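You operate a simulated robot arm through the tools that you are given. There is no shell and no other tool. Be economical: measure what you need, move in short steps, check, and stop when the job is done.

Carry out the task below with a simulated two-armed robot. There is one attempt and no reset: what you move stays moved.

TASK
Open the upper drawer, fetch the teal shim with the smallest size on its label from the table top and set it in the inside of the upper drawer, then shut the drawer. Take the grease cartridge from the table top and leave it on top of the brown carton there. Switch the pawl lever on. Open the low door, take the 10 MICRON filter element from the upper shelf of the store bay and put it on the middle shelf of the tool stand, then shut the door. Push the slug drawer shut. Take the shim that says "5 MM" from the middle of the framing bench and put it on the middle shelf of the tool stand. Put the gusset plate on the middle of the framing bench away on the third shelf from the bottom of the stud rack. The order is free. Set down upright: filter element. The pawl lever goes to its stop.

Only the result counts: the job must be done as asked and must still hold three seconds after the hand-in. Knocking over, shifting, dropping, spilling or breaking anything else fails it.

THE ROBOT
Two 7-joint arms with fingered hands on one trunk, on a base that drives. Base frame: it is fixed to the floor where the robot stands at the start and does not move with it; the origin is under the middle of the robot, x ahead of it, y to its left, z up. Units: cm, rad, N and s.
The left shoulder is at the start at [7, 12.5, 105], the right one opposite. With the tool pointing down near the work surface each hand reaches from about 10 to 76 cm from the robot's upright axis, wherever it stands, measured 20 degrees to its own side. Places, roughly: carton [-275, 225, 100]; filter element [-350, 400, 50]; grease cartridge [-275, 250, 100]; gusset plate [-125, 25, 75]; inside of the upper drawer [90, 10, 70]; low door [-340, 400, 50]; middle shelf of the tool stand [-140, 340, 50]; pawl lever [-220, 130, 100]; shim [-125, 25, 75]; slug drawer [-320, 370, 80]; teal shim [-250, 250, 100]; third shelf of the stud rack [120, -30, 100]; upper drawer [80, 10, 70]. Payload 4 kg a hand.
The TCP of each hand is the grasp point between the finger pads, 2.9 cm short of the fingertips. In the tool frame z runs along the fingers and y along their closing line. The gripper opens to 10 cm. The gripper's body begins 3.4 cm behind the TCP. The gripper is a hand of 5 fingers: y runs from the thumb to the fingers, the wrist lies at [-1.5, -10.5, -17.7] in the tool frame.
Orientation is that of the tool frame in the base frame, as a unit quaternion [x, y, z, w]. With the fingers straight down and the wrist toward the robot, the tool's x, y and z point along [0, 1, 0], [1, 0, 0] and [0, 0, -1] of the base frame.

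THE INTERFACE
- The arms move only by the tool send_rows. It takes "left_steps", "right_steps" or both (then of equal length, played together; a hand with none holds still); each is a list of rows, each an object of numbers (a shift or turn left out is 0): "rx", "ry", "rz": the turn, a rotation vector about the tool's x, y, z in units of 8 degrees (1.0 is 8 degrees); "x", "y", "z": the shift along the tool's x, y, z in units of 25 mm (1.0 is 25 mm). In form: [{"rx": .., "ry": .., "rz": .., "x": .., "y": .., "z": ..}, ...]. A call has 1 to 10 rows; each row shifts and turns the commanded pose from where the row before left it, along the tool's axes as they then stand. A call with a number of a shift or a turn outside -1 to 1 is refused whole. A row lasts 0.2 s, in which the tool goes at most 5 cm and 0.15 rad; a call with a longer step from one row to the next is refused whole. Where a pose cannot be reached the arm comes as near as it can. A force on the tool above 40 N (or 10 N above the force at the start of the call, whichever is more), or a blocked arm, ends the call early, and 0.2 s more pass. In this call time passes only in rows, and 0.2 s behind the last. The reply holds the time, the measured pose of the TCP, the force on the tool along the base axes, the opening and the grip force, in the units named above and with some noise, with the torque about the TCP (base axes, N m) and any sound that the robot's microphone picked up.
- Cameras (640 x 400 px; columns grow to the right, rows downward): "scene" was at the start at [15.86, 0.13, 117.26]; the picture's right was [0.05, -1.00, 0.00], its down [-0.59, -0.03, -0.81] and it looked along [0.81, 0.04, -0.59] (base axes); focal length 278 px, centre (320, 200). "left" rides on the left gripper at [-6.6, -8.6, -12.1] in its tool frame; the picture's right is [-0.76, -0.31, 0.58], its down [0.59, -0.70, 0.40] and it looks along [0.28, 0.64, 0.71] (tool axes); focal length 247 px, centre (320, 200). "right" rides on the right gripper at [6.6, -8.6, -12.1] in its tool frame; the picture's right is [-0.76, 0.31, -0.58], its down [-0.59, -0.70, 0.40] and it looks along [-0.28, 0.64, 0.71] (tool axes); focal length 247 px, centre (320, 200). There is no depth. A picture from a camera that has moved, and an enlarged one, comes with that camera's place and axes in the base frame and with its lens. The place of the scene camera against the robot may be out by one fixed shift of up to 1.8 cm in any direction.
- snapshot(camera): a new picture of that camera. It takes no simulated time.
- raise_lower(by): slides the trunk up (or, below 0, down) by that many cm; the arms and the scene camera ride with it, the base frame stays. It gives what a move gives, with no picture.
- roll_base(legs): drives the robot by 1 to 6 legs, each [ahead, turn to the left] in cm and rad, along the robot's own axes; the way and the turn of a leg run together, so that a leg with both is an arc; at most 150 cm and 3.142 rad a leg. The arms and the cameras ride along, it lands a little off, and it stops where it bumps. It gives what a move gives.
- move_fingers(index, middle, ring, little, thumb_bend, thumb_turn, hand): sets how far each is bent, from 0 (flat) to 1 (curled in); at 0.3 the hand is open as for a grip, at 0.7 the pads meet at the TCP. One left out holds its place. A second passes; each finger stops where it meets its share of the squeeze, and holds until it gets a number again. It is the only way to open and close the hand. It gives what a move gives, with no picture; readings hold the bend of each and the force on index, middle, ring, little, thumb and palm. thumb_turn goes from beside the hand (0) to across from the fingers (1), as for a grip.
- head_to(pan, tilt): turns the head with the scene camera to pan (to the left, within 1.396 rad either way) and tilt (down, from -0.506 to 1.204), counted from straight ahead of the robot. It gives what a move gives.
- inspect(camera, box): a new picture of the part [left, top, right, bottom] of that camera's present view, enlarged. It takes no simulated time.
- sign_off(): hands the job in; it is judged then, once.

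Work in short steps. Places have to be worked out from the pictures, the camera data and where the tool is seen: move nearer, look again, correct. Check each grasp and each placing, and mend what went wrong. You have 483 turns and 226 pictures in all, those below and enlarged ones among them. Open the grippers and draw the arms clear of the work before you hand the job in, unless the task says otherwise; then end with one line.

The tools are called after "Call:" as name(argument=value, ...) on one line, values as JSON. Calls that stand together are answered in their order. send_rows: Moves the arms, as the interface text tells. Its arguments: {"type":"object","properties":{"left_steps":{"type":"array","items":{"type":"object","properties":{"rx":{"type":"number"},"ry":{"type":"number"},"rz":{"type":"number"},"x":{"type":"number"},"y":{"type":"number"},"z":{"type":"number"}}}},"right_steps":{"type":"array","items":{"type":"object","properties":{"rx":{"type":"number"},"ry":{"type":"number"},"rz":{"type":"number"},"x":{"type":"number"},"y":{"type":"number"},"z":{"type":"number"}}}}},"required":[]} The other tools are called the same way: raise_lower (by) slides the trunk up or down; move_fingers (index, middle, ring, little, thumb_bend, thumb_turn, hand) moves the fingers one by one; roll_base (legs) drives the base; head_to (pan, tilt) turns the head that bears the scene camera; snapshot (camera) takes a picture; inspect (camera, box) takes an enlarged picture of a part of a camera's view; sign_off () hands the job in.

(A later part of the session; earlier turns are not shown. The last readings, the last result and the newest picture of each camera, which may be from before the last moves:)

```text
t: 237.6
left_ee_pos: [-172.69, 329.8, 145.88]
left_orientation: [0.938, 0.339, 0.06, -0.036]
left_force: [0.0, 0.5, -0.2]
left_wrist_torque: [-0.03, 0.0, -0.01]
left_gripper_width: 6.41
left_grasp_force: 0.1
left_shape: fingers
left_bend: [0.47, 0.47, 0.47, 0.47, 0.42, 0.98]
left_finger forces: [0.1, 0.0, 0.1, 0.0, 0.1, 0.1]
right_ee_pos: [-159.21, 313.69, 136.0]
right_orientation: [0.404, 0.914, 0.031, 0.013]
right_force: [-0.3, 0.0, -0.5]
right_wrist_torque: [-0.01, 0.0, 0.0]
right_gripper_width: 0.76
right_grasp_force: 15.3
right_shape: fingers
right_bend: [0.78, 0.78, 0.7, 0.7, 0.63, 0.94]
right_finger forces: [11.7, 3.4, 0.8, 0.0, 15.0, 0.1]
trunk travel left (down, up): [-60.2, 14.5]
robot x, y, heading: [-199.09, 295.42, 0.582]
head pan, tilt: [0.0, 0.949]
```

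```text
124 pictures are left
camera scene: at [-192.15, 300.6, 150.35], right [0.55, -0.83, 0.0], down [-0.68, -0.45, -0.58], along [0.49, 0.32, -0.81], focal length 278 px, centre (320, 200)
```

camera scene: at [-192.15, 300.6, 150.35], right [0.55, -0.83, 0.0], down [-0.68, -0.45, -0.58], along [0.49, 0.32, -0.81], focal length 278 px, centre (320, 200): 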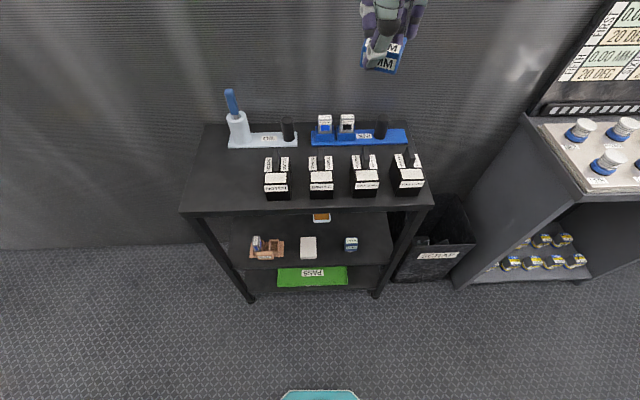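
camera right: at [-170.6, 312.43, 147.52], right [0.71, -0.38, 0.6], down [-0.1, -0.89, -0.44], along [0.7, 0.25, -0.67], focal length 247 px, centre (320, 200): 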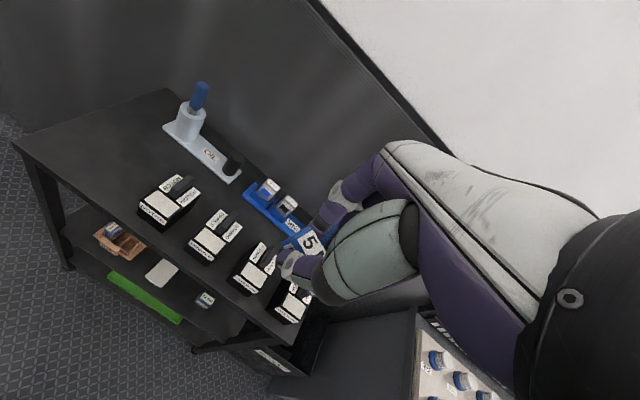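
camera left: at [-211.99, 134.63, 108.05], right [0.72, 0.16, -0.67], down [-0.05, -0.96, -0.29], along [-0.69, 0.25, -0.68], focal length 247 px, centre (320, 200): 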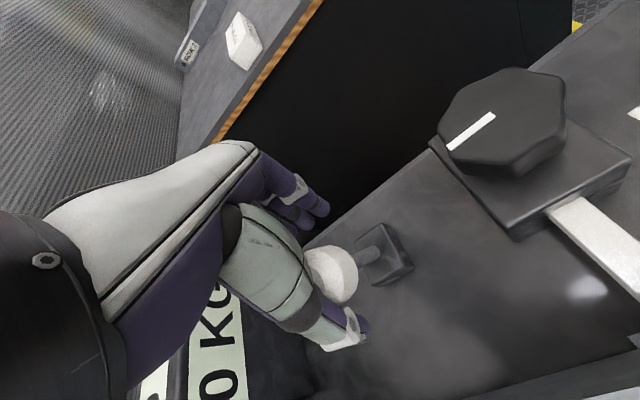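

The trunk step limit is 40. From two views the white block is at [-153.2, 332, 49] and the gauge at [-141.5, 318.4, 47], so the gap centre is [-146.7, 325.4] with shelf z≈46.5. I lower the trunk in two steps.

Call:
raise_lower(by=-38)

Call:
raise_lower(by=-20)

Call:
send_rows(right_steps=[{"z": 0.9}, {"z": 0.9}, {"z": 0.9}, {"z": 0.9}, {"z": 0.9, "y": -0.2}, {"z": 0.9, "y": -0.2}, {"z": 0.9, "y": -0.2}])

Call:
snapshot(camera="right")

Call:
snapshot(camera="scene")

```text
t: 241.3
left_ee_pos: [-172.71, 329.79, 107.71]
left_orientation: [0.938, 0.339, 0.06, -0.037]
left_force: [-0.7, 0.3, -0.6]
left_wrist_torque: [0.04, -0.01, 0.0]
left_gripper_width: 6.41
left_grasp_force: 0.2
left_shape: fingers
left_bend: [0.47, 0.47, 0.47, 0.47, 0.42, 0.98]
left_finger forces: [0.0, 0.0, 0.1, 0.0, 0.1, 0.1]
right_ee_pos: [-159.14, 313.6, 98.25]
right_orientation: [0.404, 0.914, 0.032, 0.013]
right_force: [-0.2, 0.1, 0.0]
right_wrist_torque: [0.02, 0.02, 0.0]
right_gripper_width: 0.74
right_grasp_force: 15.6
right_shape: fingers
right_bend: [0.78, 0.78, 0.7, 0.7, 0.63, 0.94]
right_finger forces: [11.8, 3.4, 0.5, 0.0, 15.0, 0.0]
trunk travel left (down, up): [-22.2, 52.5]
robot x, y, heading: [-198.89, 295.68, 0.58]
head pan, tilt: [0.0, 0.949]
```

```text
t: 243.5
left_ee_pos: [-172.79, 329.75, 87.86]
left_orientation: [0.938, 0.339, 0.061, -0.036]
left_force: [-0.1, -0.8, -0.1]
left_wrist_torque: [0.0, 0.02, 0.01]
left_gripper_width: 6.39
left_grasp_force: 0.1
left_shape: fingers
left_bend: [0.47, 0.47, 0.47, 0.47, 0.42, 0.98]
left_finger forces: [0.0, 0.0, 0.1, 0.1, 0.0, 0.0]
right_ee_pos: [-156.69, 315.3, 73.23]
right_orientation: [0.404, 0.914, -0.03, -0.026]
right_force: [0.4, -0.8, -0.2]
right_wrist_torque: [-0.01, 0.02, -0.05]
right_gripper_width: 0.78
right_grasp_force: 15.2
right_shape: fingers
right_bend: [0.78, 0.78, 0.7, 0.7, 0.63, 0.94]
right_finger forces: [11.7, 3.5, 0.6, 0.0, 15.0, 0.0]
trunk travel left (down, up): [-2.2, 72.5]
robot x, y, heading: [-199.44, 295.47, 0.584]
head pan, tilt: [0.0, 0.949]
```

```text
t: 245.1
left_ee_pos: [-172.62, 329.81, 87.71]
left_orientation: [0.938, 0.338, 0.06, -0.037]
left_force: [0.1, 0.5, 0.3]
left_wrist_torque: [0.01, 0.03, 0.04]
left_gripper_width: 6.4
left_grasp_force: 0.2
left_shape: fingers
left_bend: [0.47, 0.47, 0.47, 0.47, 0.42, 0.98]
left_finger forces: [0.0, 0.1, 0.0, 0.0, 0.0, 0.0]
right_ee_pos: [-156.94, 316.82, 58.06]
right_orientation: [0.405, 0.914, -0.03, -0.026]
right_force: [0.1, -0.5, -0.7]
right_wrist_torque: [0.04, 0.03, -0.03]
right_gripper_width: 0.75
right_grasp_force: 15.9
right_shape: fingers
right_bend: [0.78, 0.78, 0.7, 0.7, 0.63, 0.94]
right_finger forces: [11.8, 3.5, 0.6, 0.0, 15.1, 0.1]
right hand out of reach, approached as far as the arm can: row 1, 2, 3, 4, 5, 6
trunk travel left (down, up): [-2.2, 72.5]
robot x, y, heading: [-198.97, 295.02, 0.583]
head pan, tilt: [0.0, 0.949]
```

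```text
123 pictures are left
camera right: at [-166.76, 316.53, 70.93], right [0.78, -0.33, 0.53], down [-0.15, -0.92, -0.36], along [0.61, 0.2, -0.77], focal length 247 px, centre (320, 200)
```

right: 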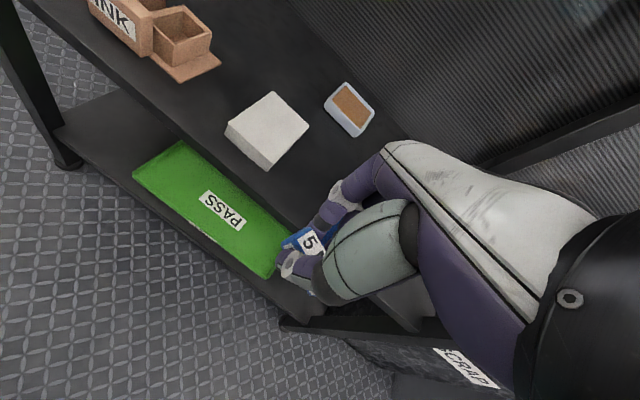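

```text
122 pictures are left
camera scene: at [-179.23, 309.02, 90.58], right [0.55, -0.83, 0.0], down [-0.68, -0.45, -0.58], along [0.48, 0.32, -0.81], focal length 278 px, centre (320, 200)
```

scene: 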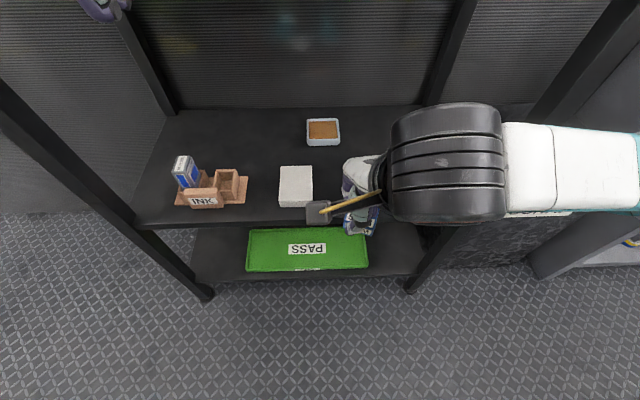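

The right hand is in front of the shelf with the forearm outside the stand's front. I lower 6 cm, then move the shim forward into the gap in steps.

Call:
send_rows(right_steps=[{"z": 0.8}, {"z": 0.8}, {"z": 0.8}])

Call:
send_rows(right_steps=[{"y": 0.8}, {"y": 0.8}, {"y": 0.8}, {"y": 0.8}])

Call:
snapshot(camera="right")

Call:
snapshot(camera="scene")

```text
t: 245.9
left_ee_pos: [-172.67, 329.71, 87.72]
left_orientation: [0.938, 0.339, 0.06, -0.036]
left_force: [-0.4, 0.0, 0.1]
left_wrist_torque: [0.0, 0.01, 0.01]
left_gripper_width: 6.38
left_grasp_force: 0.1
left_shape: fingers
left_bend: [0.47, 0.47, 0.47, 0.47, 0.42, 0.98]
left_finger forces: [0.0, 0.0, 0.0, 0.0, 0.1, 0.1]
right_ee_pos: [-157.54, 316.3, 52.1]
right_orientation: [0.404, 0.914, -0.031, -0.025]
right_force: [-0.6, 0.2, -0.1]
right_wrist_torque: [0.0, 0.02, 0.02]
right_gripper_width: 0.76
right_grasp_force: 15.6
right_shape: fingers
right_bend: [0.78, 0.79, 0.7, 0.7, 0.63, 0.94]
right_finger forces: [11.7, 3.4, 0.6, 0.0, 15.1, 0.0]
trunk travel left (down, up): [-2.2, 72.5]
robot x, y, heading: [-199.65, 295.04, 0.582]
head pan, tilt: [0.0, 0.949]
```

```text
t: 246.9
left_ee_pos: [-172.66, 329.76, 87.75]
left_orientation: [0.938, 0.339, 0.06, -0.036]
left_force: [0.4, -0.2, -0.4]
left_wrist_torque: [-0.01, -0.03, 0.0]
left_gripper_width: 6.39
left_grasp_force: 0.0
left_shape: fingers
left_bend: [0.47, 0.47, 0.47, 0.47, 0.42, 0.98]
left_finger forces: [0.0, 0.1, 0.0, 0.0, 0.1, 0.0]
right_ee_pos: [-151.7, 321.69, 51.61]
right_orientation: [0.404, 0.914, -0.031, -0.025]
right_force: [0.0, -0.2, -0.7]
right_wrist_torque: [0.0, 0.05, 0.02]
right_gripper_width: 0.76
right_grasp_force: 15.9
right_shape: fingers
right_bend: [0.78, 0.79, 0.7, 0.7, 0.63, 0.94]
right_finger forces: [11.7, 3.8, 0.6, 0.0, 15.3, 0.1]
trunk travel left (down, up): [-2.2, 72.5]
robot x, y, heading: [-199.35, 295.27, 0.583]
head pan, tilt: [0.0, 0.949]
```

```text
121 pictures are left
camera right: at [-161.63, 321.34, 64.53], right [0.78, -0.33, 0.53], down [-0.15, -0.92, -0.36], along [0.61, 0.2, -0.77], focal length 247 px, centre (320, 200)
```

right: 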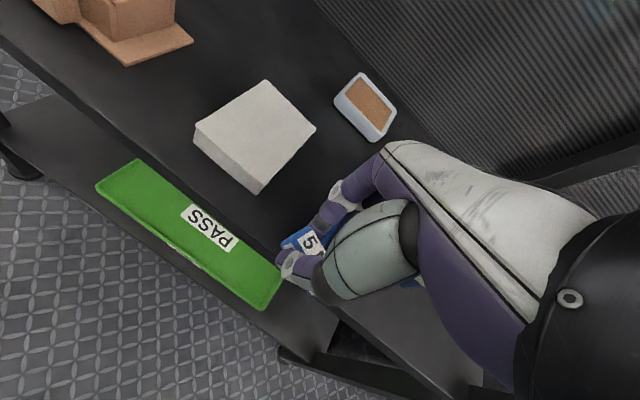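

```text
120 pictures are left
camera scene: at [-179.23, 309.01, 90.58], right [0.55, -0.83, 0.0], down [-0.68, -0.45, -0.58], along [0.49, 0.32, -0.81], focal length 278 px, centre (320, 200)
```

scene: 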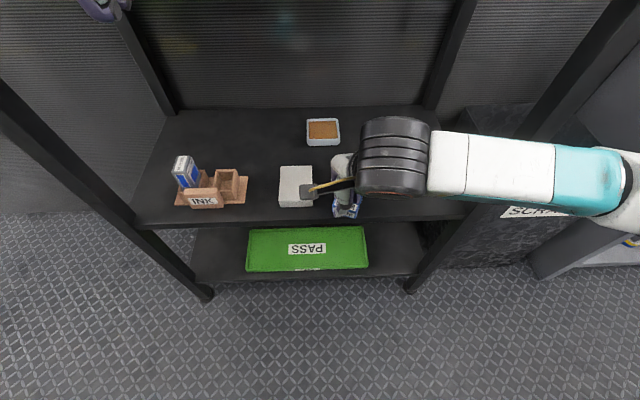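

I advance another 5.3 cm so the label end is inside the shelf edge, then lower until contact.

Call:
send_rows(right_steps=[{"y": 0.7, "x": -0.05}, {"y": 0.7, "x": -0.05}, {"y": 0.8, "x": -0.05}])

Call:
send_rows(right_steps=[{"z": 0.3}, {"z": 0.3}, {"z": 0.2}, {"z": 0.2}])

Call:
snapshot(camera="right")

Call:
snapshot(camera="scene")

```text
t: 247.7
left_ee_pos: [-172.59, 329.69, 87.68]
left_orientation: [0.938, 0.339, 0.06, -0.037]
left_force: [-0.2, -0.5, 0.4]
left_wrist_torque: [0.02, 0.02, -0.02]
left_gripper_width: 6.39
left_grasp_force: 0.1
left_shape: fingers
left_bend: [0.47, 0.47, 0.47, 0.47, 0.42, 0.98]
left_finger forces: [0.0, 0.0, 0.0, 0.0, 0.0, 0.0]
right_ee_pos: [-147.24, 325.17, 51.15]
right_orientation: [0.405, 0.914, -0.03, -0.026]
right_force: [0.7, -0.2, -0.1]
right_wrist_torque: [0.02, 0.0, -0.01]
right_gripper_width: 0.76
right_grasp_force: 15.5
right_shape: fingers
right_bend: [0.78, 0.79, 0.7, 0.7, 0.63, 0.94]
right_finger forces: [11.7, 3.7, 0.5, 0.0, 15.3, 0.0]
trunk travel left (down, up): [-2.2, 72.5]
robot x, y, heading: [-199.38, 295.38, 0.58]
head pan, tilt: [0.0, 0.949]
```

```text
t: 248.7
left_ee_pos: [-172.83, 329.62, 87.95]
left_orientation: [0.938, 0.339, 0.061, -0.037]
left_force: [0.2, -0.2, -0.1]
left_wrist_torque: [0.0, -0.01, 0.0]
left_gripper_width: 6.4
left_grasp_force: 0.1
left_shape: fingers
left_bend: [0.47, 0.47, 0.47, 0.47, 0.42, 0.98]
left_finger forces: [0.0, 0.0, 0.1, 0.1, 0.0, 0.1]
right_ee_pos: [-147.21, 325.21, 49.24]
right_orientation: [0.406, 0.913, -0.024, -0.024]
right_force: [7.3, 0.4, 31.3]
right_wrist_torque: [-0.08, 0.08, 0.13]
right_gripper_width: 0.68
right_grasp_force: 24.9
right_shape: fingers
right_bend: [0.78, 0.79, 0.7, 0.7, 0.6, 0.93]
right_finger forces: [16.7, 9.0, 4.5, 0.0, 19.3, 0.0]
trunk travel left (down, up): [-2.2, 72.5]
robot x, y, heading: [-199.36, 295.53, 0.585]
head pan, tilt: [0.0, 0.949]
```

```text
119 pictures are left
camera right: at [-157.35, 324.68, 62.01], right [0.77, -0.34, 0.54], down [-0.15, -0.92, -0.37], along [0.62, 0.2, -0.76], focal length 247 px, centre (320, 200)
```

right: 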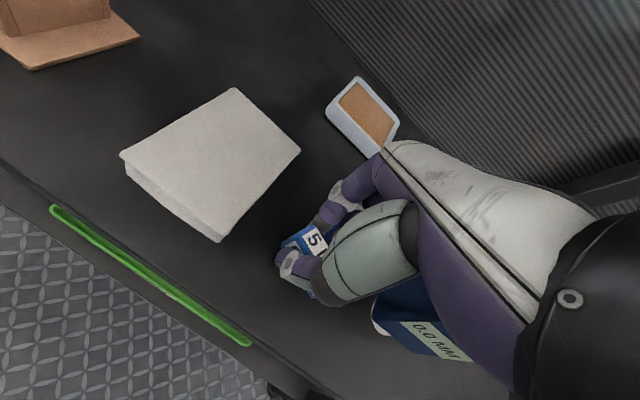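

```text
118 pictures are left
camera scene: at [-179.38, 308.9, 90.7], right [0.55, -0.83, 0.0], down [-0.68, -0.45, -0.58], along [0.49, 0.32, -0.81], focal length 278 px, centre (320, 200)
```

scene: 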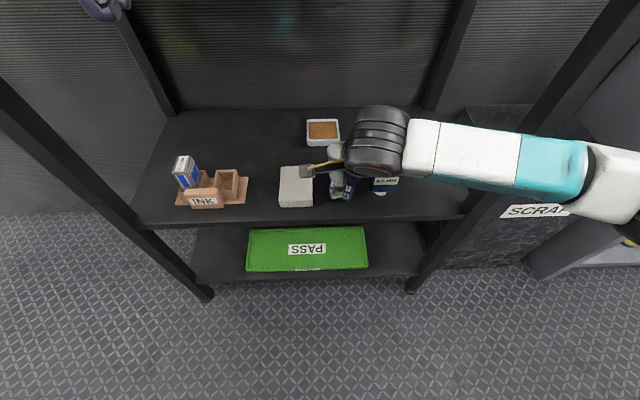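

It's pressed on the shelf (31 N up). I relieve a touch and release.

Call:
send_rows(right_steps=[{"z": -0.12}])

Call:
move_fingers(hand="right", index=0.55, middle=0.55, ring=0.55, little=0.55, thumb_bend=0.45)

Call:
send_rows(right_steps=[{"z": -0.5}, {"z": -0.8}, {"z": -0.5}])

Call:
snapshot(camera="right")

```text
t: 249.1
left_ee_pos: [-172.83, 329.64, 87.88]
left_orientation: [0.938, 0.338, 0.061, -0.037]
left_force: [0.0, 0.1, -0.3]
left_wrist_torque: [0.0, 0.02, -0.02]
left_gripper_width: 6.41
left_grasp_force: 0.0
left_shape: fingers
left_bend: [0.47, 0.47, 0.47, 0.47, 0.42, 0.98]
left_finger forces: [0.0, 0.0, 0.0, 0.1, 0.0, 0.0]
right_ee_pos: [-147.39, 325.15, 49.14]
right_orientation: [0.404, 0.914, -0.027, -0.026]
right_force: [5.2, 2.1, 26.4]
right_wrist_torque: [0.04, 0.15, -0.01]
right_gripper_width: 0.69
right_grasp_force: 22.2
right_shape: fingers
right_bend: [0.78, 0.79, 0.71, 0.7, 0.6, 0.93]
right_finger forces: [17.6, 5.6, 2.6, 0.0, 18.7, 0.0]
trunk travel left (down, up): [-2.2, 72.5]
robot x, y, heading: [-199.06, 295.41, 0.584]
head pan, tilt: [0.0, 0.949]
```

```text
t: 249.6
left_ee_pos: [-172.7, 329.67, 87.8]
left_orientation: [0.938, 0.339, 0.06, -0.036]
left_force: [0.4, 0.4, 0.3]
left_wrist_torque: [0.01, 0.01, -0.02]
left_gripper_width: 6.4
left_grasp_force: 0.2
left_shape: fingers
left_bend: [0.47, 0.47, 0.47, 0.47, 0.42, 0.98]
left_finger forces: [0.0, 0.0, 0.0, 0.1, 0.1, 0.0]
right_ee_pos: [-147.63, 325.29, 49.65]
right_orientation: [0.404, 0.914, -0.023, -0.025]
right_force: [-2.1, -1.3, 23.9]
right_wrist_torque: [-0.16, -0.51, -0.09]
right_gripper_width: 4.99
right_grasp_force: 11.4
right_shape: fingers
right_bend: [0.55, 0.61, 0.61, 0.55, 0.45, 0.98]
right_finger forces: [0.0, 12.7, 10.5, 0.0, 0.0, 0.0]
trunk travel left (down, up): [-2.2, 72.5]
robot x, y, heading: [-199.16, 295.45, 0.582]
head pan, tilt: [0.0, 0.949]
stopped (right hand): the force on the tool passed its limit at 41 N (the readings are from after the stop); the commanded pose is now the measured one
```

```text
t: 250.4
left_ee_pos: [-172.67, 329.75, 87.71]
left_orientation: [0.938, 0.339, 0.06, -0.036]
left_force: [1.0, -0.6, -0.8]
left_wrist_torque: [-0.02, 0.01, 0.02]
left_gripper_width: 6.39
left_grasp_force: 0.0
left_shape: fingers
left_bend: [0.47, 0.47, 0.47, 0.47, 0.42, 0.98]
left_finger forces: [0.0, 0.1, 0.0, 0.1, 0.0, 0.0]
right_ee_pos: [-147.37, 325.32, 53.56]
right_orientation: [0.404, 0.914, -0.029, -0.026]
right_force: [0.0, -0.4, -0.7]
right_wrist_torque: [-0.01, 0.01, -0.03]
right_gripper_width: 4.99
right_grasp_force: 0.1
right_shape: fingers
right_bend: [0.55, 0.55, 0.55, 0.55, 0.45, 0.98]
right_finger forces: [0.1, 0.0, 0.0, 0.1, 0.1, 0.0]
trunk travel left (down, up): [-2.2, 72.5]
robot x, y, heading: [-199.16, 295.41, 0.581]
head pan, tilt: [0.0, 0.949]
```

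```text
117 pictures are left
camera right: at [-157.25, 324.8, 66.39], right [0.78, -0.33, 0.53], down [-0.15, -0.92, -0.36], along [0.61, 0.2, -0.77], focal length 247 px, centre (320, 200)
```

right: 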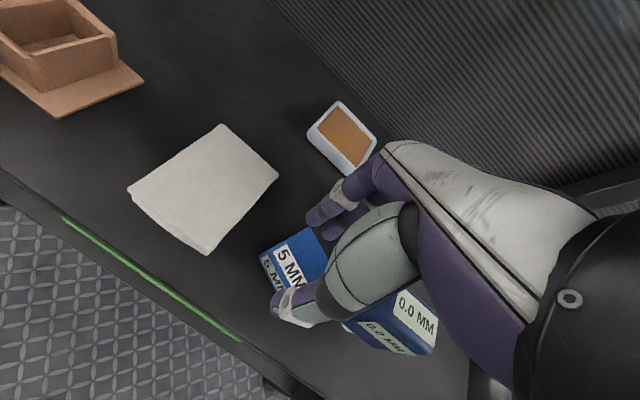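

The 5 MM shim is released on the shelf. I raise 2 cm more and back the hand out.

Call:
send_rows(right_steps=[{"z": -0.8}, {"y": -0.8}, {"y": -0.9}, {"y": -0.9}, {"y": -0.9}, {"y": -0.9}, {"y": -0.9}])

Call:
inspect(camera="scene", box=[120, 90, 480, 290])

```text
t: 252.0
left_ee_pos: [-172.59, 329.67, 87.61]
left_orientation: [0.938, 0.339, 0.06, -0.036]
left_force: [-1.0, -0.4, -0.5]
left_wrist_torque: [0.02, 0.01, 0.0]
left_gripper_width: 6.41
left_grasp_force: 0.0
left_shape: fingers
left_bend: [0.47, 0.47, 0.47, 0.47, 0.42, 0.98]
left_finger forces: [0.1, 0.0, 0.0, 0.1, 0.1, 0.0]
right_ee_pos: [-156.81, 316.59, 56.77]
right_orientation: [0.405, 0.914, -0.029, -0.027]
right_force: [0.8, 0.7, -0.2]
right_wrist_torque: [0.0, 0.01, -0.01]
right_gripper_width: 4.99
right_grasp_force: 0.1
right_shape: fingers
right_bend: [0.55, 0.55, 0.55, 0.55, 0.45, 0.98]
right_finger forces: [0.0, 0.0, 0.1, 0.0, 0.0, 0.0]
right hand out of reach, approached as far as the arm can: row 7
trunk travel left (down, up): [-2.2, 72.5]
robot x, y, heading: [-199.12, 295.42, 0.581]
head pan, tilt: [0.0, 0.949]
```

```text
1.78 times, centred on (300, 190) of scene
camera zoom: at [-179.23, 309.01, 90.58], right [0.55, -0.83, 0.0], down [-0.68, -0.45, -0.58], along [0.49, 0.32, -0.81], focal length 495 px, centre (356, 218)
```

zoom: 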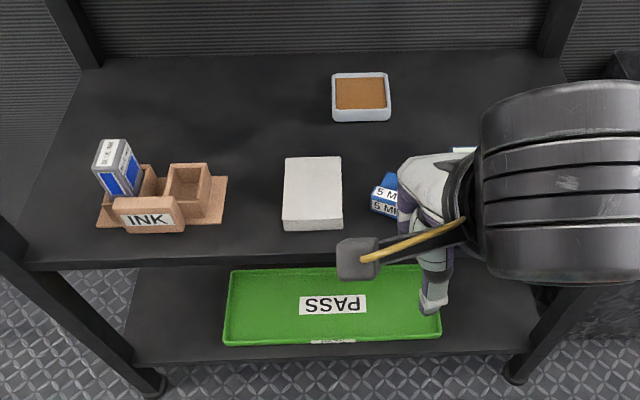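

The shim stands correctly beside the white block. Next: raise the trunk and turn around to the table with the grease cartridge.

Call:
raise_lower(by=40)

Call:
raise_lower(by=20)

Call:
roll_base(legs=[[-8, 0], [0, -1.57], [0, -1.57]])

Call:
head_to(pan=0.0, tilt=0.6)

Call:
snapshot(camera="scene")

```text
t: 255.8
left_ee_pos: [-172.65, 329.71, 127.87]
left_orientation: [0.939, 0.338, 0.059, -0.037]
left_force: [0.3, -0.3, -0.6]
left_wrist_torque: [0.0, 0.01, 0.0]
left_gripper_width: 6.4
left_grasp_force: 0.0
left_shape: fingers
left_bend: [0.47, 0.47, 0.47, 0.47, 0.42, 0.98]
left_finger forces: [0.0, 0.1, 0.0, 0.0, 0.0, 0.0]
right_ee_pos: [-156.74, 316.76, 96.42]
right_orientation: [0.404, 0.914, -0.029, -0.027]
right_force: [-0.2, -0.1, -0.3]
right_wrist_torque: [-0.01, 0.02, -0.01]
right_gripper_width: 5.0
right_grasp_force: 0.1
right_shape: fingers
right_bend: [0.55, 0.55, 0.55, 0.55, 0.45, 0.98]
right_finger forces: [0.0, 0.0, 0.0, 0.1, 0.0, 0.0]
trunk travel left (down, up): [-42.2, 32.5]
robot x, y, heading: [-199.07, 295.54, 0.588]
head pan, tilt: [0.0, 0.949]
```

```text
t: 258.0
left_ee_pos: [-172.72, 329.8, 147.87]
left_orientation: [0.938, 0.339, 0.06, -0.037]
left_force: [0.0, 0.2, 0.5]
left_wrist_torque: [0.01, 0.0, 0.02]
left_gripper_width: 6.41
left_grasp_force: 0.1
left_shape: fingers
left_bend: [0.47, 0.47, 0.47, 0.47, 0.42, 0.98]
left_finger forces: [0.0, 0.0, 0.1, 0.1, 0.0, 0.0]
right_ee_pos: [-156.7, 316.52, 116.38]
right_orientation: [0.404, 0.914, -0.03, -0.028]
right_force: [-0.3, -0.6, 0.6]
right_wrist_torque: [0.01, 0.02, 0.02]
right_gripper_width: 4.99
right_grasp_force: 0.0
right_shape: fingers
right_bend: [0.55, 0.55, 0.55, 0.55, 0.45, 0.98]
right_finger forces: [0.1, 0.0, 0.0, 0.1, 0.0, 0.0]
trunk travel left (down, up): [-62.2, 12.5]
robot x, y, heading: [-199.08, 295.41, 0.582]
head pan, tilt: [0.0, 0.949]
```

```text
t: 266.9
left_ee_pos: [-231.98, 256.17, 147.84]
left_orientation: [-0.34, 0.938, -0.037, -0.06]
left_force: [0.2, 0.2, -0.2]
left_wrist_torque: [0.01, -0.01, 0.04]
left_gripper_width: 6.4
left_grasp_force: 0.0
left_shape: fingers
left_bend: [0.47, 0.47, 0.47, 0.47, 0.42, 0.98]
left_finger forces: [0.0, 0.0, 0.1, 0.0, 0.0, 0.1]
right_ee_pos: [-248.03, 269.24, 116.48]
right_orientation: [0.915, -0.403, 0.026, -0.029]
right_force: [0.3, 1.2, 0.8]
right_wrist_torque: [0.03, 0.01, -0.01]
right_gripper_width: 5.02
right_grasp_force: 0.0
right_shape: fingers
right_bend: [0.55, 0.55, 0.55, 0.55, 0.45, 0.98]
right_finger forces: [0.0, 0.0, 0.0, 0.1, 0.0, 0.1]
trunk travel left (down, up): [-62.2, 12.5]
robot x, y, heading: [-205.81, 290.83, -2.553]
head pan, tilt: [0.0, 0.949]
```

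```text
t: 267.7
left_ee_pos: [-232.07, 256.19, 147.79]
left_orientation: [-0.34, 0.938, -0.037, -0.061]
left_force: [-0.5, -0.4, 0.1]
left_wrist_torque: [0.04, 0.01, 0.02]
left_gripper_width: 6.42
left_grasp_force: 0.1
left_shape: fingers
left_bend: [0.47, 0.47, 0.47, 0.47, 0.42, 0.98]
left_finger forces: [0.0, 0.0, 0.1, 0.0, 0.1, 0.0]
right_ee_pos: [-248.22, 269.31, 116.46]
right_orientation: [0.915, -0.402, 0.027, -0.029]
right_force: [0.1, -1.0, -0.1]
right_wrist_torque: [0.02, 0.03, -0.01]
right_gripper_width: 5.0
right_grasp_force: 0.0
right_shape: fingers
right_bend: [0.55, 0.55, 0.55, 0.55, 0.45, 0.98]
right_finger forces: [0.0, 0.0, 0.0, 0.0, 0.0, 0.1]
trunk travel left (down, up): [-62.2, 12.5]
robot x, y, heading: [-205.87, 290.49, -2.554]
head pan, tilt: [0.0, 0.6]
```

```text
115 pictures are left
camera scene: at [-216.84, 284.06, 155.19], right [-0.55, 0.83, 0.0], down [0.47, 0.31, -0.82], along [-0.69, -0.46, -0.57], focal length 278 px, centre (320, 200)
```

scene: 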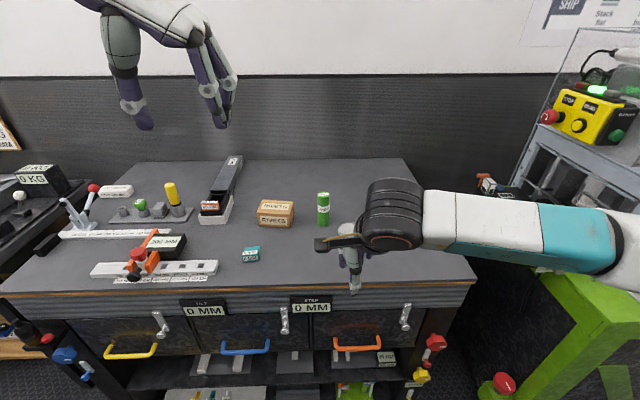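

I enlarge the table for cartridge, carton and teal shims.

Call:
inspect(camera="scene", box=[220, 160, 420, 290])

```text
3.08 times, centred on (320, 225) of scene
camera zoom: at [-216.84, 284.06, 155.19], right [-0.55, 0.83, 0.0], down [0.47, 0.31, -0.82], along [-0.69, -0.46, -0.57], focal length 857 px, centre (320, 123)
```

zoom: 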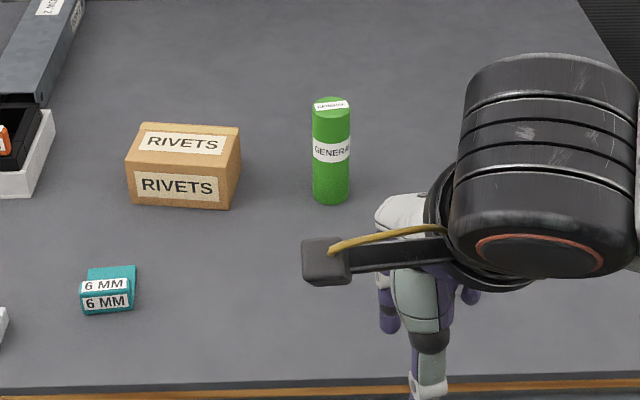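

The cartridge (green, "GENERAL") is at about [-274, 247], the "RIVETS" carton at [-266, 235]. I raise the right hand out of the way, level the left hand and lower it a bit ahead for a closer look.

Call:
send_rows(right_steps=[{"z": -1}, {"z": -1}, {"z": -1}, {"z": -1}, {"z": -1, "x": -0.8}, {"z": -1, "x": -0.8}, {"z": -1, "x": -0.8}, {"x": -0.8}], left_steps=[{"ry": -1}, {"x": 0.5, "y": 0.5}, {"x": 0.5, "y": 0.5}, {"x": 0.5, "y": 0.5}, {"x": 0.5, "y": 0.5}, {"x": 0.5, "y": 0.5}, {"y": 0.5}, {"y": 0.5}])

Call:
roll_base(legs=[[17, 0]])

Call:
snapshot(camera="scene")

Call:
snapshot(camera="left")

```text
t: 269.5
left_ee_pos: [-242.72, 259.11, 147.55]
left_orientation: [-0.342, 0.939, -0.014, 0.006]
left_force: [0.1, -0.3, 0.1]
left_wrist_torque: [-0.03, -0.03, 0.01]
left_gripper_width: 6.4
left_grasp_force: 0.0
left_shape: fingers
left_bend: [0.47, 0.47, 0.47, 0.47, 0.42, 0.98]
left_finger forces: [0.1, 0.0, 0.0, 0.0, 0.1, 0.0]
right_ee_pos: [-255.1, 274.62, 133.67]
right_orientation: [0.915, -0.401, 0.027, -0.028]
right_force: [-0.9, 0.0, 0.2]
right_wrist_torque: [0.02, -0.02, 0.02]
right_gripper_width: 5.0
right_grasp_force: 0.1
right_shape: fingers
right_bend: [0.55, 0.55, 0.55, 0.55, 0.45, 0.98]
right_finger forces: [0.0, 0.0, 0.1, 0.1, 0.1, 0.1]
trunk travel left (down, up): [-62.2, 12.5]
robot x, y, heading: [-205.73, 290.67, -2.552]
head pan, tilt: [0.0, 0.6]
```

```text
t: 271.0
left_ee_pos: [-257.11, 249.66, 147.55]
left_orientation: [-0.341, 0.94, -0.014, 0.005]
left_force: [0.4, 0.4, -1.1]
left_wrist_torque: [0.04, 0.01, 0.0]
left_gripper_width: 6.41
left_grasp_force: 0.1
left_shape: fingers
left_bend: [0.47, 0.47, 0.47, 0.47, 0.42, 0.98]
left_finger forces: [0.0, 0.1, 0.0, 0.1, 0.0, 0.0]
right_ee_pos: [-269.24, 265.01, 133.59]
right_orientation: [0.915, -0.403, 0.027, -0.03]
right_force: [-0.6, -1.2, 0.3]
right_wrist_torque: [0.05, -0.03, 0.0]
right_gripper_width: 5.04
right_grasp_force: 0.1
right_shape: fingers
right_bend: [0.55, 0.55, 0.55, 0.55, 0.45, 0.98]
right_finger forces: [0.0, 0.1, 0.0, 0.1, 0.0, 0.0]
trunk travel left (down, up): [-62.2, 12.5]
robot x, y, heading: [-220.06, 281.03, -2.55]
head pan, tilt: [0.0, 0.6]
```

```text
113 pictures are left
camera scene: at [-231.2, 274.54, 155.19], right [-0.55, 0.83, 0.0], down [0.47, 0.31, -0.82], along [-0.69, -0.46, -0.57], focal length 278 px, centre (320, 200)
```

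scene: 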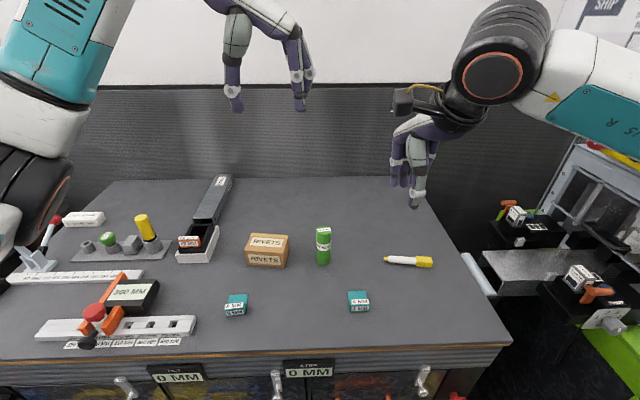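

```text
112 pictures are left
camera left: at [-246.72, 247.38, 159.79], right [0.79, 0.24, -0.57], down [0.01, -0.92, -0.38], along [-0.61, 0.3, -0.73], focal length 247 px, centre (320, 200)
```

left: 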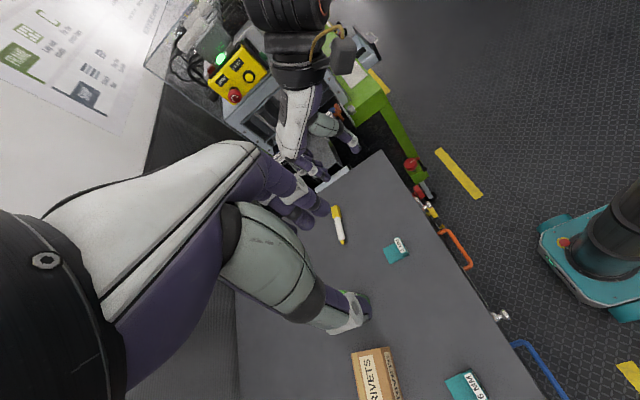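

I read the second teal shim's label.

Call:
inspect(camera="scene", box=[215, 220, 435, 340])

```text
2.91 times, centred on (325, 280) of scene
camera zoom: at [-231.2, 274.54, 155.19], right [-0.55, 0.83, 0.0], down [0.47, 0.31, -0.82], along [-0.69, -0.46, -0.57], focal length 810 px, centre (306, -33)
```

zoom: 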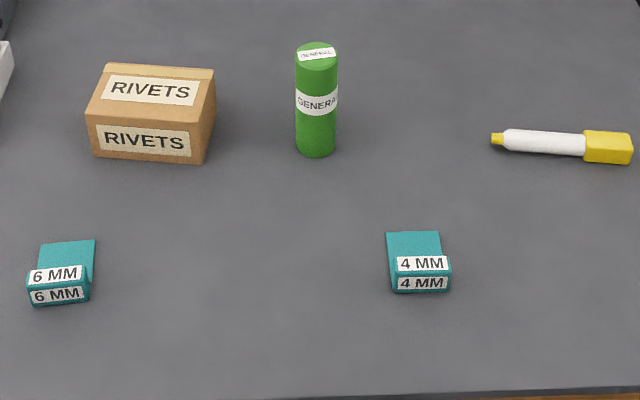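

The 4 MM teal is the smallest. The cartridge axis is at [-277.4, 244.8], top z≈109, table z≈97; carton centre about [-269.4, 232]. I lower the trunk and bring the left hand over the cartridge.

Call:
raise_lower(by=-17)

Call:
send_rows(left_steps=[{"x": 0.93, "y": 0.46}, {"x": 0.93, "y": 0.46}, {"x": 0.93, "y": 0.46}, {"x": 0.93, "y": 0.46}, {"x": 0.93, "y": 0.46}, {"x": 0.93, "y": 0.46}, {"x": 0.93, "y": 0.46}, {"x": 0.93, "y": 0.46}])

Call:
snapshot(camera="left")

Call:
snapshot(camera="scene")

```text
t: 272.9
left_ee_pos: [-256.91, 249.66, 130.44]
left_orientation: [-0.341, 0.94, -0.013, 0.006]
left_force: [0.2, 0.0, -0.2]
left_wrist_torque: [0.02, -0.02, 0.0]
left_gripper_width: 6.39
left_grasp_force: 0.0
left_shape: fingers
left_bend: [0.47, 0.47, 0.47, 0.47, 0.42, 0.98]
left_finger forces: [0.0, 0.0, 0.1, 0.1, 0.0, 0.1]
right_ee_pos: [-269.28, 265.08, 116.71]
right_orientation: [0.914, -0.403, 0.027, -0.029]
right_force: [-0.5, 0.4, 0.0]
right_wrist_torque: [-0.02, 0.02, -0.01]
right_gripper_width: 4.99
right_grasp_force: 0.0
right_shape: fingers
right_bend: [0.55, 0.55, 0.55, 0.55, 0.45, 0.98]
right_finger forces: [0.0, 0.0, 0.1, 0.0, 0.0, 0.0]
trunk travel left (down, up): [-45.2, 29.5]
robot x, y, heading: [-219.98, 281.35, -2.555]
head pan, tilt: [0.0, 0.6]
```

```text
t: 274.7
left_ee_pos: [-273.62, 245.33, 129.29]
left_orientation: [-0.341, 0.94, -0.013, 0.005]
left_force: [-0.1, 0.2, -0.9]
left_wrist_torque: [0.03, -0.01, 0.02]
left_gripper_width: 6.41
left_grasp_force: 0.1
left_shape: fingers
left_bend: [0.47, 0.47, 0.47, 0.47, 0.42, 0.98]
left_finger forces: [0.0, 0.1, 0.1, 0.0, 0.0, 0.1]
left hand out of reach, approached as far as the arm can: row 7, 8
right_ee_pos: [-269.1, 265.09, 116.66]
right_orientation: [0.914, -0.403, 0.025, -0.029]
right_force: [-0.1, 0.2, 0.3]
right_wrist_torque: [-0.01, 0.01, 0.0]
right_gripper_width: 5.02
right_grasp_force: 0.1
right_shape: fingers
right_bend: [0.55, 0.55, 0.55, 0.55, 0.45, 0.98]
right_finger forces: [0.0, 0.0, 0.1, 0.0, 0.0, 0.0]
trunk travel left (down, up): [-45.2, 29.5]
robot x, y, heading: [-219.79, 281.25, -2.553]
head pan, tilt: [0.0, 0.6]
```

```text
110 pictures are left
camera left: at [-263.44, 243.12, 141.59], right [0.79, 0.24, -0.57], down [0.01, -0.93, -0.38], along [-0.62, 0.3, -0.73], focal length 247 px, centre (320, 200)
```

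left: 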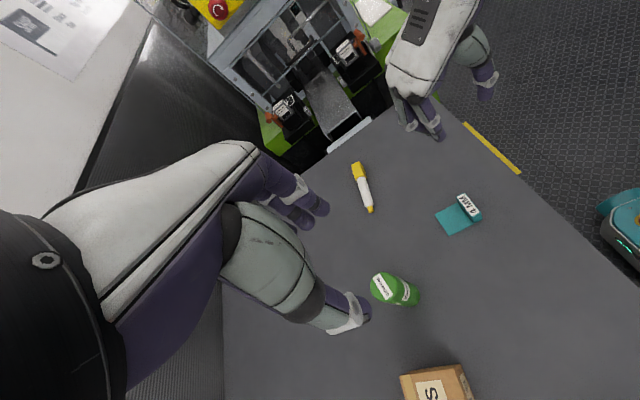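

```text
109 pictures are left
camera scene: at [-232.1, 273.87, 138.09], right [-0.55, 0.83, 0.0], down [0.47, 0.31, -0.82], along [-0.69, -0.46, -0.57], focal length 278 px, centre (320, 200)
```

scene: 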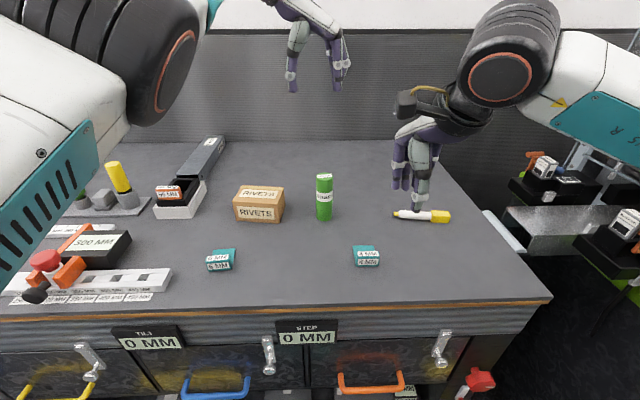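

Cartridge top re-measures to [-277, 244.5]. The arm is near its limit, so I creep the base 4 cm forward and then descend.

Call:
roll_base(legs=[[4.5, 0]])

Call:
send_rows(left_steps=[{"z": 0.8}, {"z": 0.8}, {"z": 0.8}, {"z": 0.8}, {"z": 0.8}])

Call:
snapshot(camera="left")

Call:
inspect(camera="scene", box=[220, 80, 420, 250])

```text
t: 275.6
left_ee_pos: [-277.21, 243.16, 129.39]
left_orientation: [-0.34, 0.94, -0.013, 0.005]
left_force: [1.1, 0.1, 0.6]
left_wrist_torque: [-0.01, -0.01, -0.02]
left_gripper_width: 6.39
left_grasp_force: 0.0
left_shape: fingers
left_bend: [0.47, 0.47, 0.47, 0.47, 0.42, 0.98]
left_finger forces: [0.0, 0.0, 0.0, 0.0, 0.0, 0.0]
right_ee_pos: [-272.74, 262.84, 116.63]
right_orientation: [0.914, -0.403, 0.026, -0.027]
right_force: [0.2, 1.0, -0.3]
right_wrist_torque: [0.01, -0.03, -0.02]
right_gripper_width: 4.98
right_grasp_force: 0.0
right_shape: fingers
right_bend: [0.55, 0.55, 0.55, 0.55, 0.45, 0.98]
right_finger forces: [0.0, 0.0, 0.0, 0.0, 0.0, 0.1]
trunk travel left (down, up): [-45.2, 29.5]
robot x, y, heading: [-223.33, 278.91, -2.559]
head pan, tilt: [0.0, 0.6]
```

```text
t: 276.8
left_ee_pos: [-279.13, 241.8, 119.97]
left_orientation: [-0.339, 0.941, -0.013, 0.005]
left_force: [-0.3, -0.2, -0.3]
left_wrist_torque: [0.0, 0.04, -0.02]
left_gripper_width: 6.39
left_grasp_force: 0.1
left_shape: fingers
left_bend: [0.47, 0.47, 0.47, 0.47, 0.42, 0.98]
left_finger forces: [0.0, 0.1, 0.0, 0.0, 0.1, 0.1]
left hand out of reach, approached as far as the arm can: row 1, 2, 3, 4, 5
right_ee_pos: [-272.78, 262.82, 116.59]
right_orientation: [0.914, -0.403, 0.027, -0.028]
right_force: [-0.2, 0.8, 0.5]
right_wrist_torque: [0.02, 0.0, -0.02]
right_gripper_width: 5.01
right_grasp_force: 0.0
right_shape: fingers
right_bend: [0.55, 0.55, 0.55, 0.55, 0.45, 0.98]
right_finger forces: [0.1, 0.0, 0.1, 0.0, 0.0, 0.0]
trunk travel left (down, up): [-45.2, 29.5]
robot x, y, heading: [-223.64, 278.89, -2.557]
head pan, tilt: [0.0, 0.6]
```

```text
108 pictures are left
camera left: at [-269.02, 239.65, 132.32], right [0.79, 0.24, -0.56], down [0.0, -0.92, -0.38], along [-0.61, 0.3, -0.73], focal length 247 px, centre (320, 200)
```

left: 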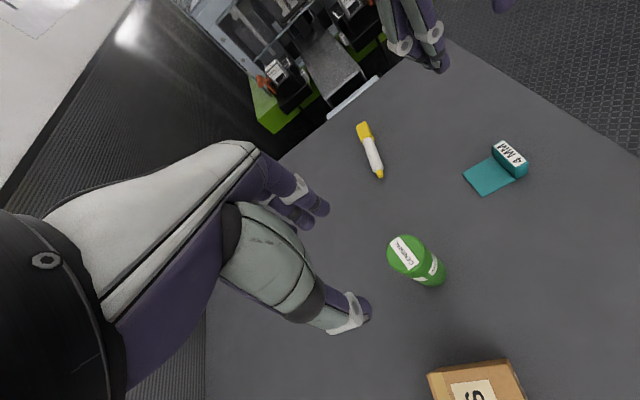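

```text
2.35 times, centred on (320, 165) of scene
camera zoom: at [-235.68, 271.59, 138.1], right [-0.55, 0.83, 0.0], down [0.47, 0.31, -0.82], along [-0.69, -0.46, -0.57], focal length 655 px, centre (320, 282)
```

zoom: 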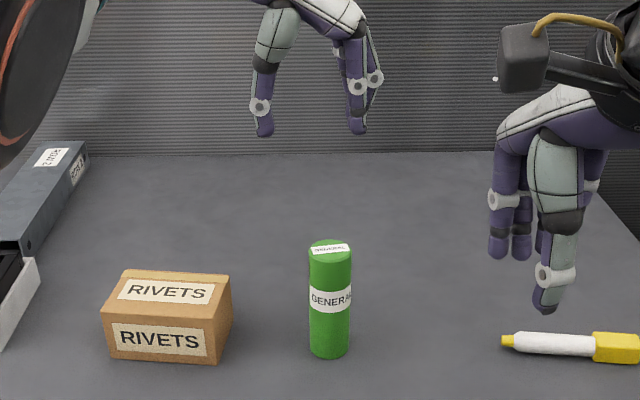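

The TCP is 3.4 cm beyond and slightly left of the cartridge. I correct back and right, then descend.

Call:
send_rows(left_steps=[{"x": -0.7, "y": 0.1}, {"x": -0.7, "y": 0.1, "z": 0.5}, {"z": 0.8}, {"z": 0.8}])

Call:
snapshot(camera="left")

Call:
inspect(camera="scene", box=[220, 80, 420, 250])

```text
t: 277.8
left_ee_pos: [-280.29, 242.31, 115.22]
left_orientation: [-0.339, 0.941, -0.012, 0.006]
left_force: [0.3, 0.2, 0.3]
left_wrist_torque: [-0.01, -0.02, -0.01]
left_gripper_width: 6.39
left_grasp_force: 0.0
left_shape: fingers
left_bend: [0.47, 0.47, 0.47, 0.47, 0.42, 0.98]
left_finger forces: [0.0, 0.0, 0.0, 0.1, 0.0, 0.0]
left hand out of reach, approached as far as the arm can: row 1, 2, 4
right_ee_pos: [-272.76, 262.82, 116.66]
right_orientation: [0.914, -0.403, 0.027, -0.028]
right_force: [-0.2, -0.4, -0.9]
right_wrist_torque: [-0.02, 0.0, 0.01]
right_gripper_width: 5.01
right_grasp_force: 0.1
right_shape: fingers
right_bend: [0.55, 0.55, 0.55, 0.55, 0.45, 0.98]
right_finger forces: [0.1, 0.0, 0.0, 0.0, 0.1, 0.1]
trunk travel left (down, up): [-45.2, 29.5]
robot x, y, heading: [-223.73, 279.25, -2.556]
head pan, tilt: [0.0, 0.6]
```

```text
106 pictures are left
camera left: at [-270.08, 240.15, 127.52], right [0.79, 0.24, -0.56], down [0.0, -0.92, -0.38], along [-0.61, 0.3, -0.73], focal length 247 px, centre (320, 200)
```

left: 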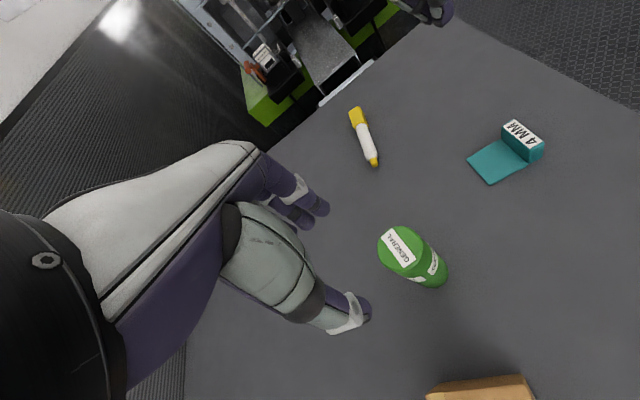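

```text
2.35 times, centred on (320, 165) of scene
camera zoom: at [-235.69, 271.6, 138.1], right [-0.55, 0.83, 0.0], down [0.47, 0.31, -0.82], along [-0.69, -0.46, -0.57], focal length 655 px, centre (320, 282)
```

zoom: 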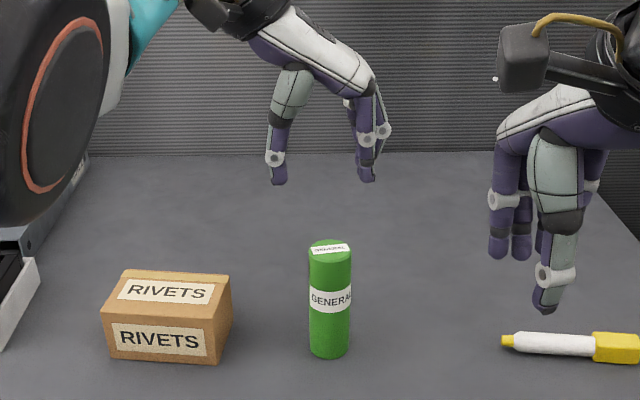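

The arm keeps the hand 3.7 cm too far forward, so I back the base by that amount instead.

Call:
roll_base(legs=[[-3.7, 0]])

Call:
snapshot(camera="left")

```text
t: 278.6
left_ee_pos: [-277.09, 244.54, 115.36]
left_orientation: [-0.34, 0.94, -0.013, 0.005]
left_force: [1.0, 0.8, 0.3]
left_wrist_torque: [-0.02, 0.02, 0.01]
left_gripper_width: 6.4
left_grasp_force: 0.1
left_shape: fingers
left_bend: [0.47, 0.47, 0.47, 0.47, 0.42, 0.98]
left_finger forces: [0.0, 0.1, 0.1, 0.1, 0.0, 0.1]
right_ee_pos: [-269.48, 264.94, 116.76]
right_orientation: [0.914, -0.404, 0.026, -0.028]
right_force: [0.3, 0.0, 0.2]
right_wrist_torque: [-0.04, 0.03, -0.01]
right_gripper_width: 5.0
right_grasp_force: 0.1
right_shape: fingers
right_bend: [0.55, 0.55, 0.55, 0.55, 0.45, 0.98]
right_finger forces: [0.0, 0.0, 0.1, 0.0, 0.1, 0.0]
trunk travel left (down, up): [-45.2, 29.5]
robot x, y, heading: [-220.57, 280.98, -2.558]
head pan, tilt: [0.0, 0.6]
```

```text
104 pictures are left
camera left: at [-266.81, 242.35, 127.68], right [0.79, 0.24, -0.57], down [0.0, -0.93, -0.38], along [-0.61, 0.3, -0.73], focal length 247 px, centre (320, 200)
```

left: 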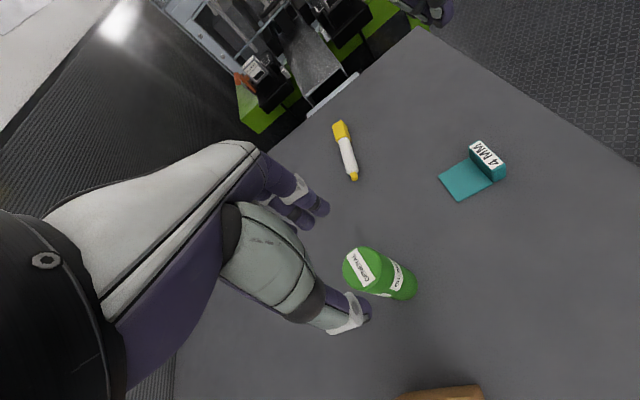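

I shift 0.8 cm left and lower 10 cm with the trunk so the fingers straddle the cartridge.

Call:
send_rows(left_steps=[{"y": -0.32}])

Call:
raise_lower(by=-6)

Call:
snapshot(camera="left")

Call:
inspect(camera="scene", box=[220, 80, 420, 250])

```text
t: 279.1
left_ee_pos: [-276.82, 243.83, 115.12]
left_orientation: [-0.339, 0.941, -0.012, 0.008]
left_force: [-0.2, -1.0, 0.7]
left_wrist_torque: [0.01, 0.02, 0.04]
left_gripper_width: 6.4
left_grasp_force: 0.1
left_shape: fingers
left_bend: [0.47, 0.47, 0.47, 0.47, 0.42, 0.98]
left_finger forces: [0.0, 0.0, 0.0, 0.1, 0.1, 0.1]
right_ee_pos: [-269.76, 264.69, 116.5]
right_orientation: [0.914, -0.404, 0.026, -0.028]
right_force: [0.4, -0.1, 0.6]
right_wrist_torque: [0.01, 0.0, -0.02]
right_gripper_width: 5.0
right_grasp_force: 0.0
right_shape: fingers
right_bend: [0.55, 0.55, 0.55, 0.55, 0.45, 0.98]
right_finger forces: [0.0, 0.0, 0.1, 0.0, 0.1, 0.0]
trunk travel left (down, up): [-45.2, 29.5]
robot x, y, heading: [-220.55, 281.14, -2.557]
head pan, tilt: [0.0, 0.6]
```

```text
t: 280.1
left_ee_pos: [-277.2, 243.57, 107.62]
left_orientation: [-0.338, 0.941, -0.009, 0.02]
left_force: [-0.2, -0.2, -0.5]
left_wrist_torque: [-0.01, 0.0, 0.0]
left_gripper_width: 6.42
left_grasp_force: 0.2
left_shape: fingers
left_bend: [0.47, 0.47, 0.47, 0.47, 0.42, 0.98]
left_finger forces: [0.3, 0.0, 0.0, 0.0, 0.0, 0.1]
right_ee_pos: [-269.74, 264.8, 110.74]
right_orientation: [0.914, -0.403, 0.026, -0.028]
right_force: [0.3, -0.4, 0.5]
right_wrist_torque: [0.01, 0.04, -0.01]
right_gripper_width: 4.99
right_grasp_force: 0.0
right_shape: fingers
right_bend: [0.55, 0.55, 0.55, 0.55, 0.45, 0.98]
right_finger forces: [0.0, 0.1, 0.1, 0.0, 0.0, 0.0]
trunk travel left (down, up): [-39.2, 35.5]
robot x, y, heading: [-220.45, 280.91, -2.559]
head pan, tilt: [0.0, 0.6]
```

```text
103 pictures are left
camera left: at [-267.29, 241.1, 120.15], right [0.8, 0.24, -0.54], down [0.01, -0.92, -0.39], along [-0.59, 0.31, -0.74], focal length 247 px, centre (320, 200)
```

left: 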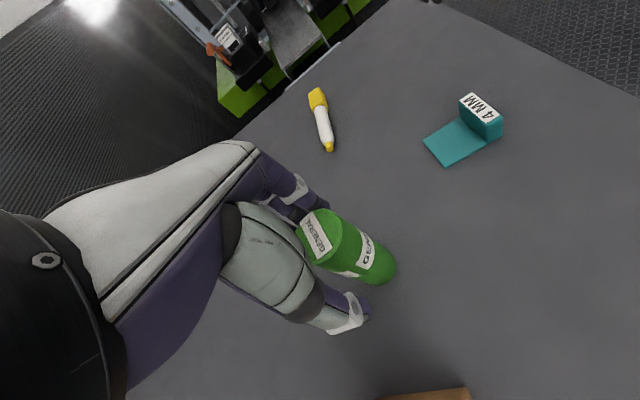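

```text
2.35 times, centred on (320, 165) of scene
camera zoom: at [-233.32, 273.15, 132.04], right [-0.55, 0.83, 0.0], down [0.47, 0.31, -0.83], along [-0.69, -0.46, -0.56], focal length 655 px, centre (320, 282)
```

zoom: 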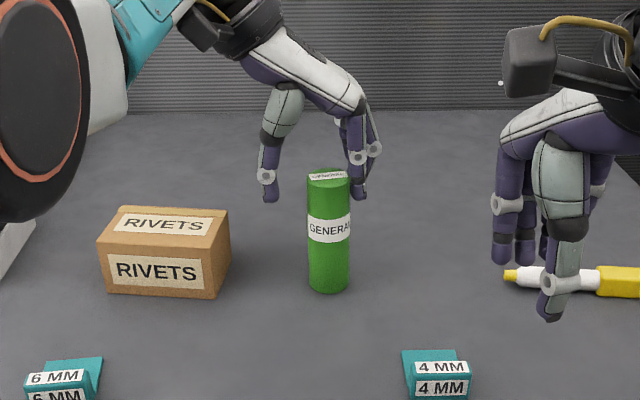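

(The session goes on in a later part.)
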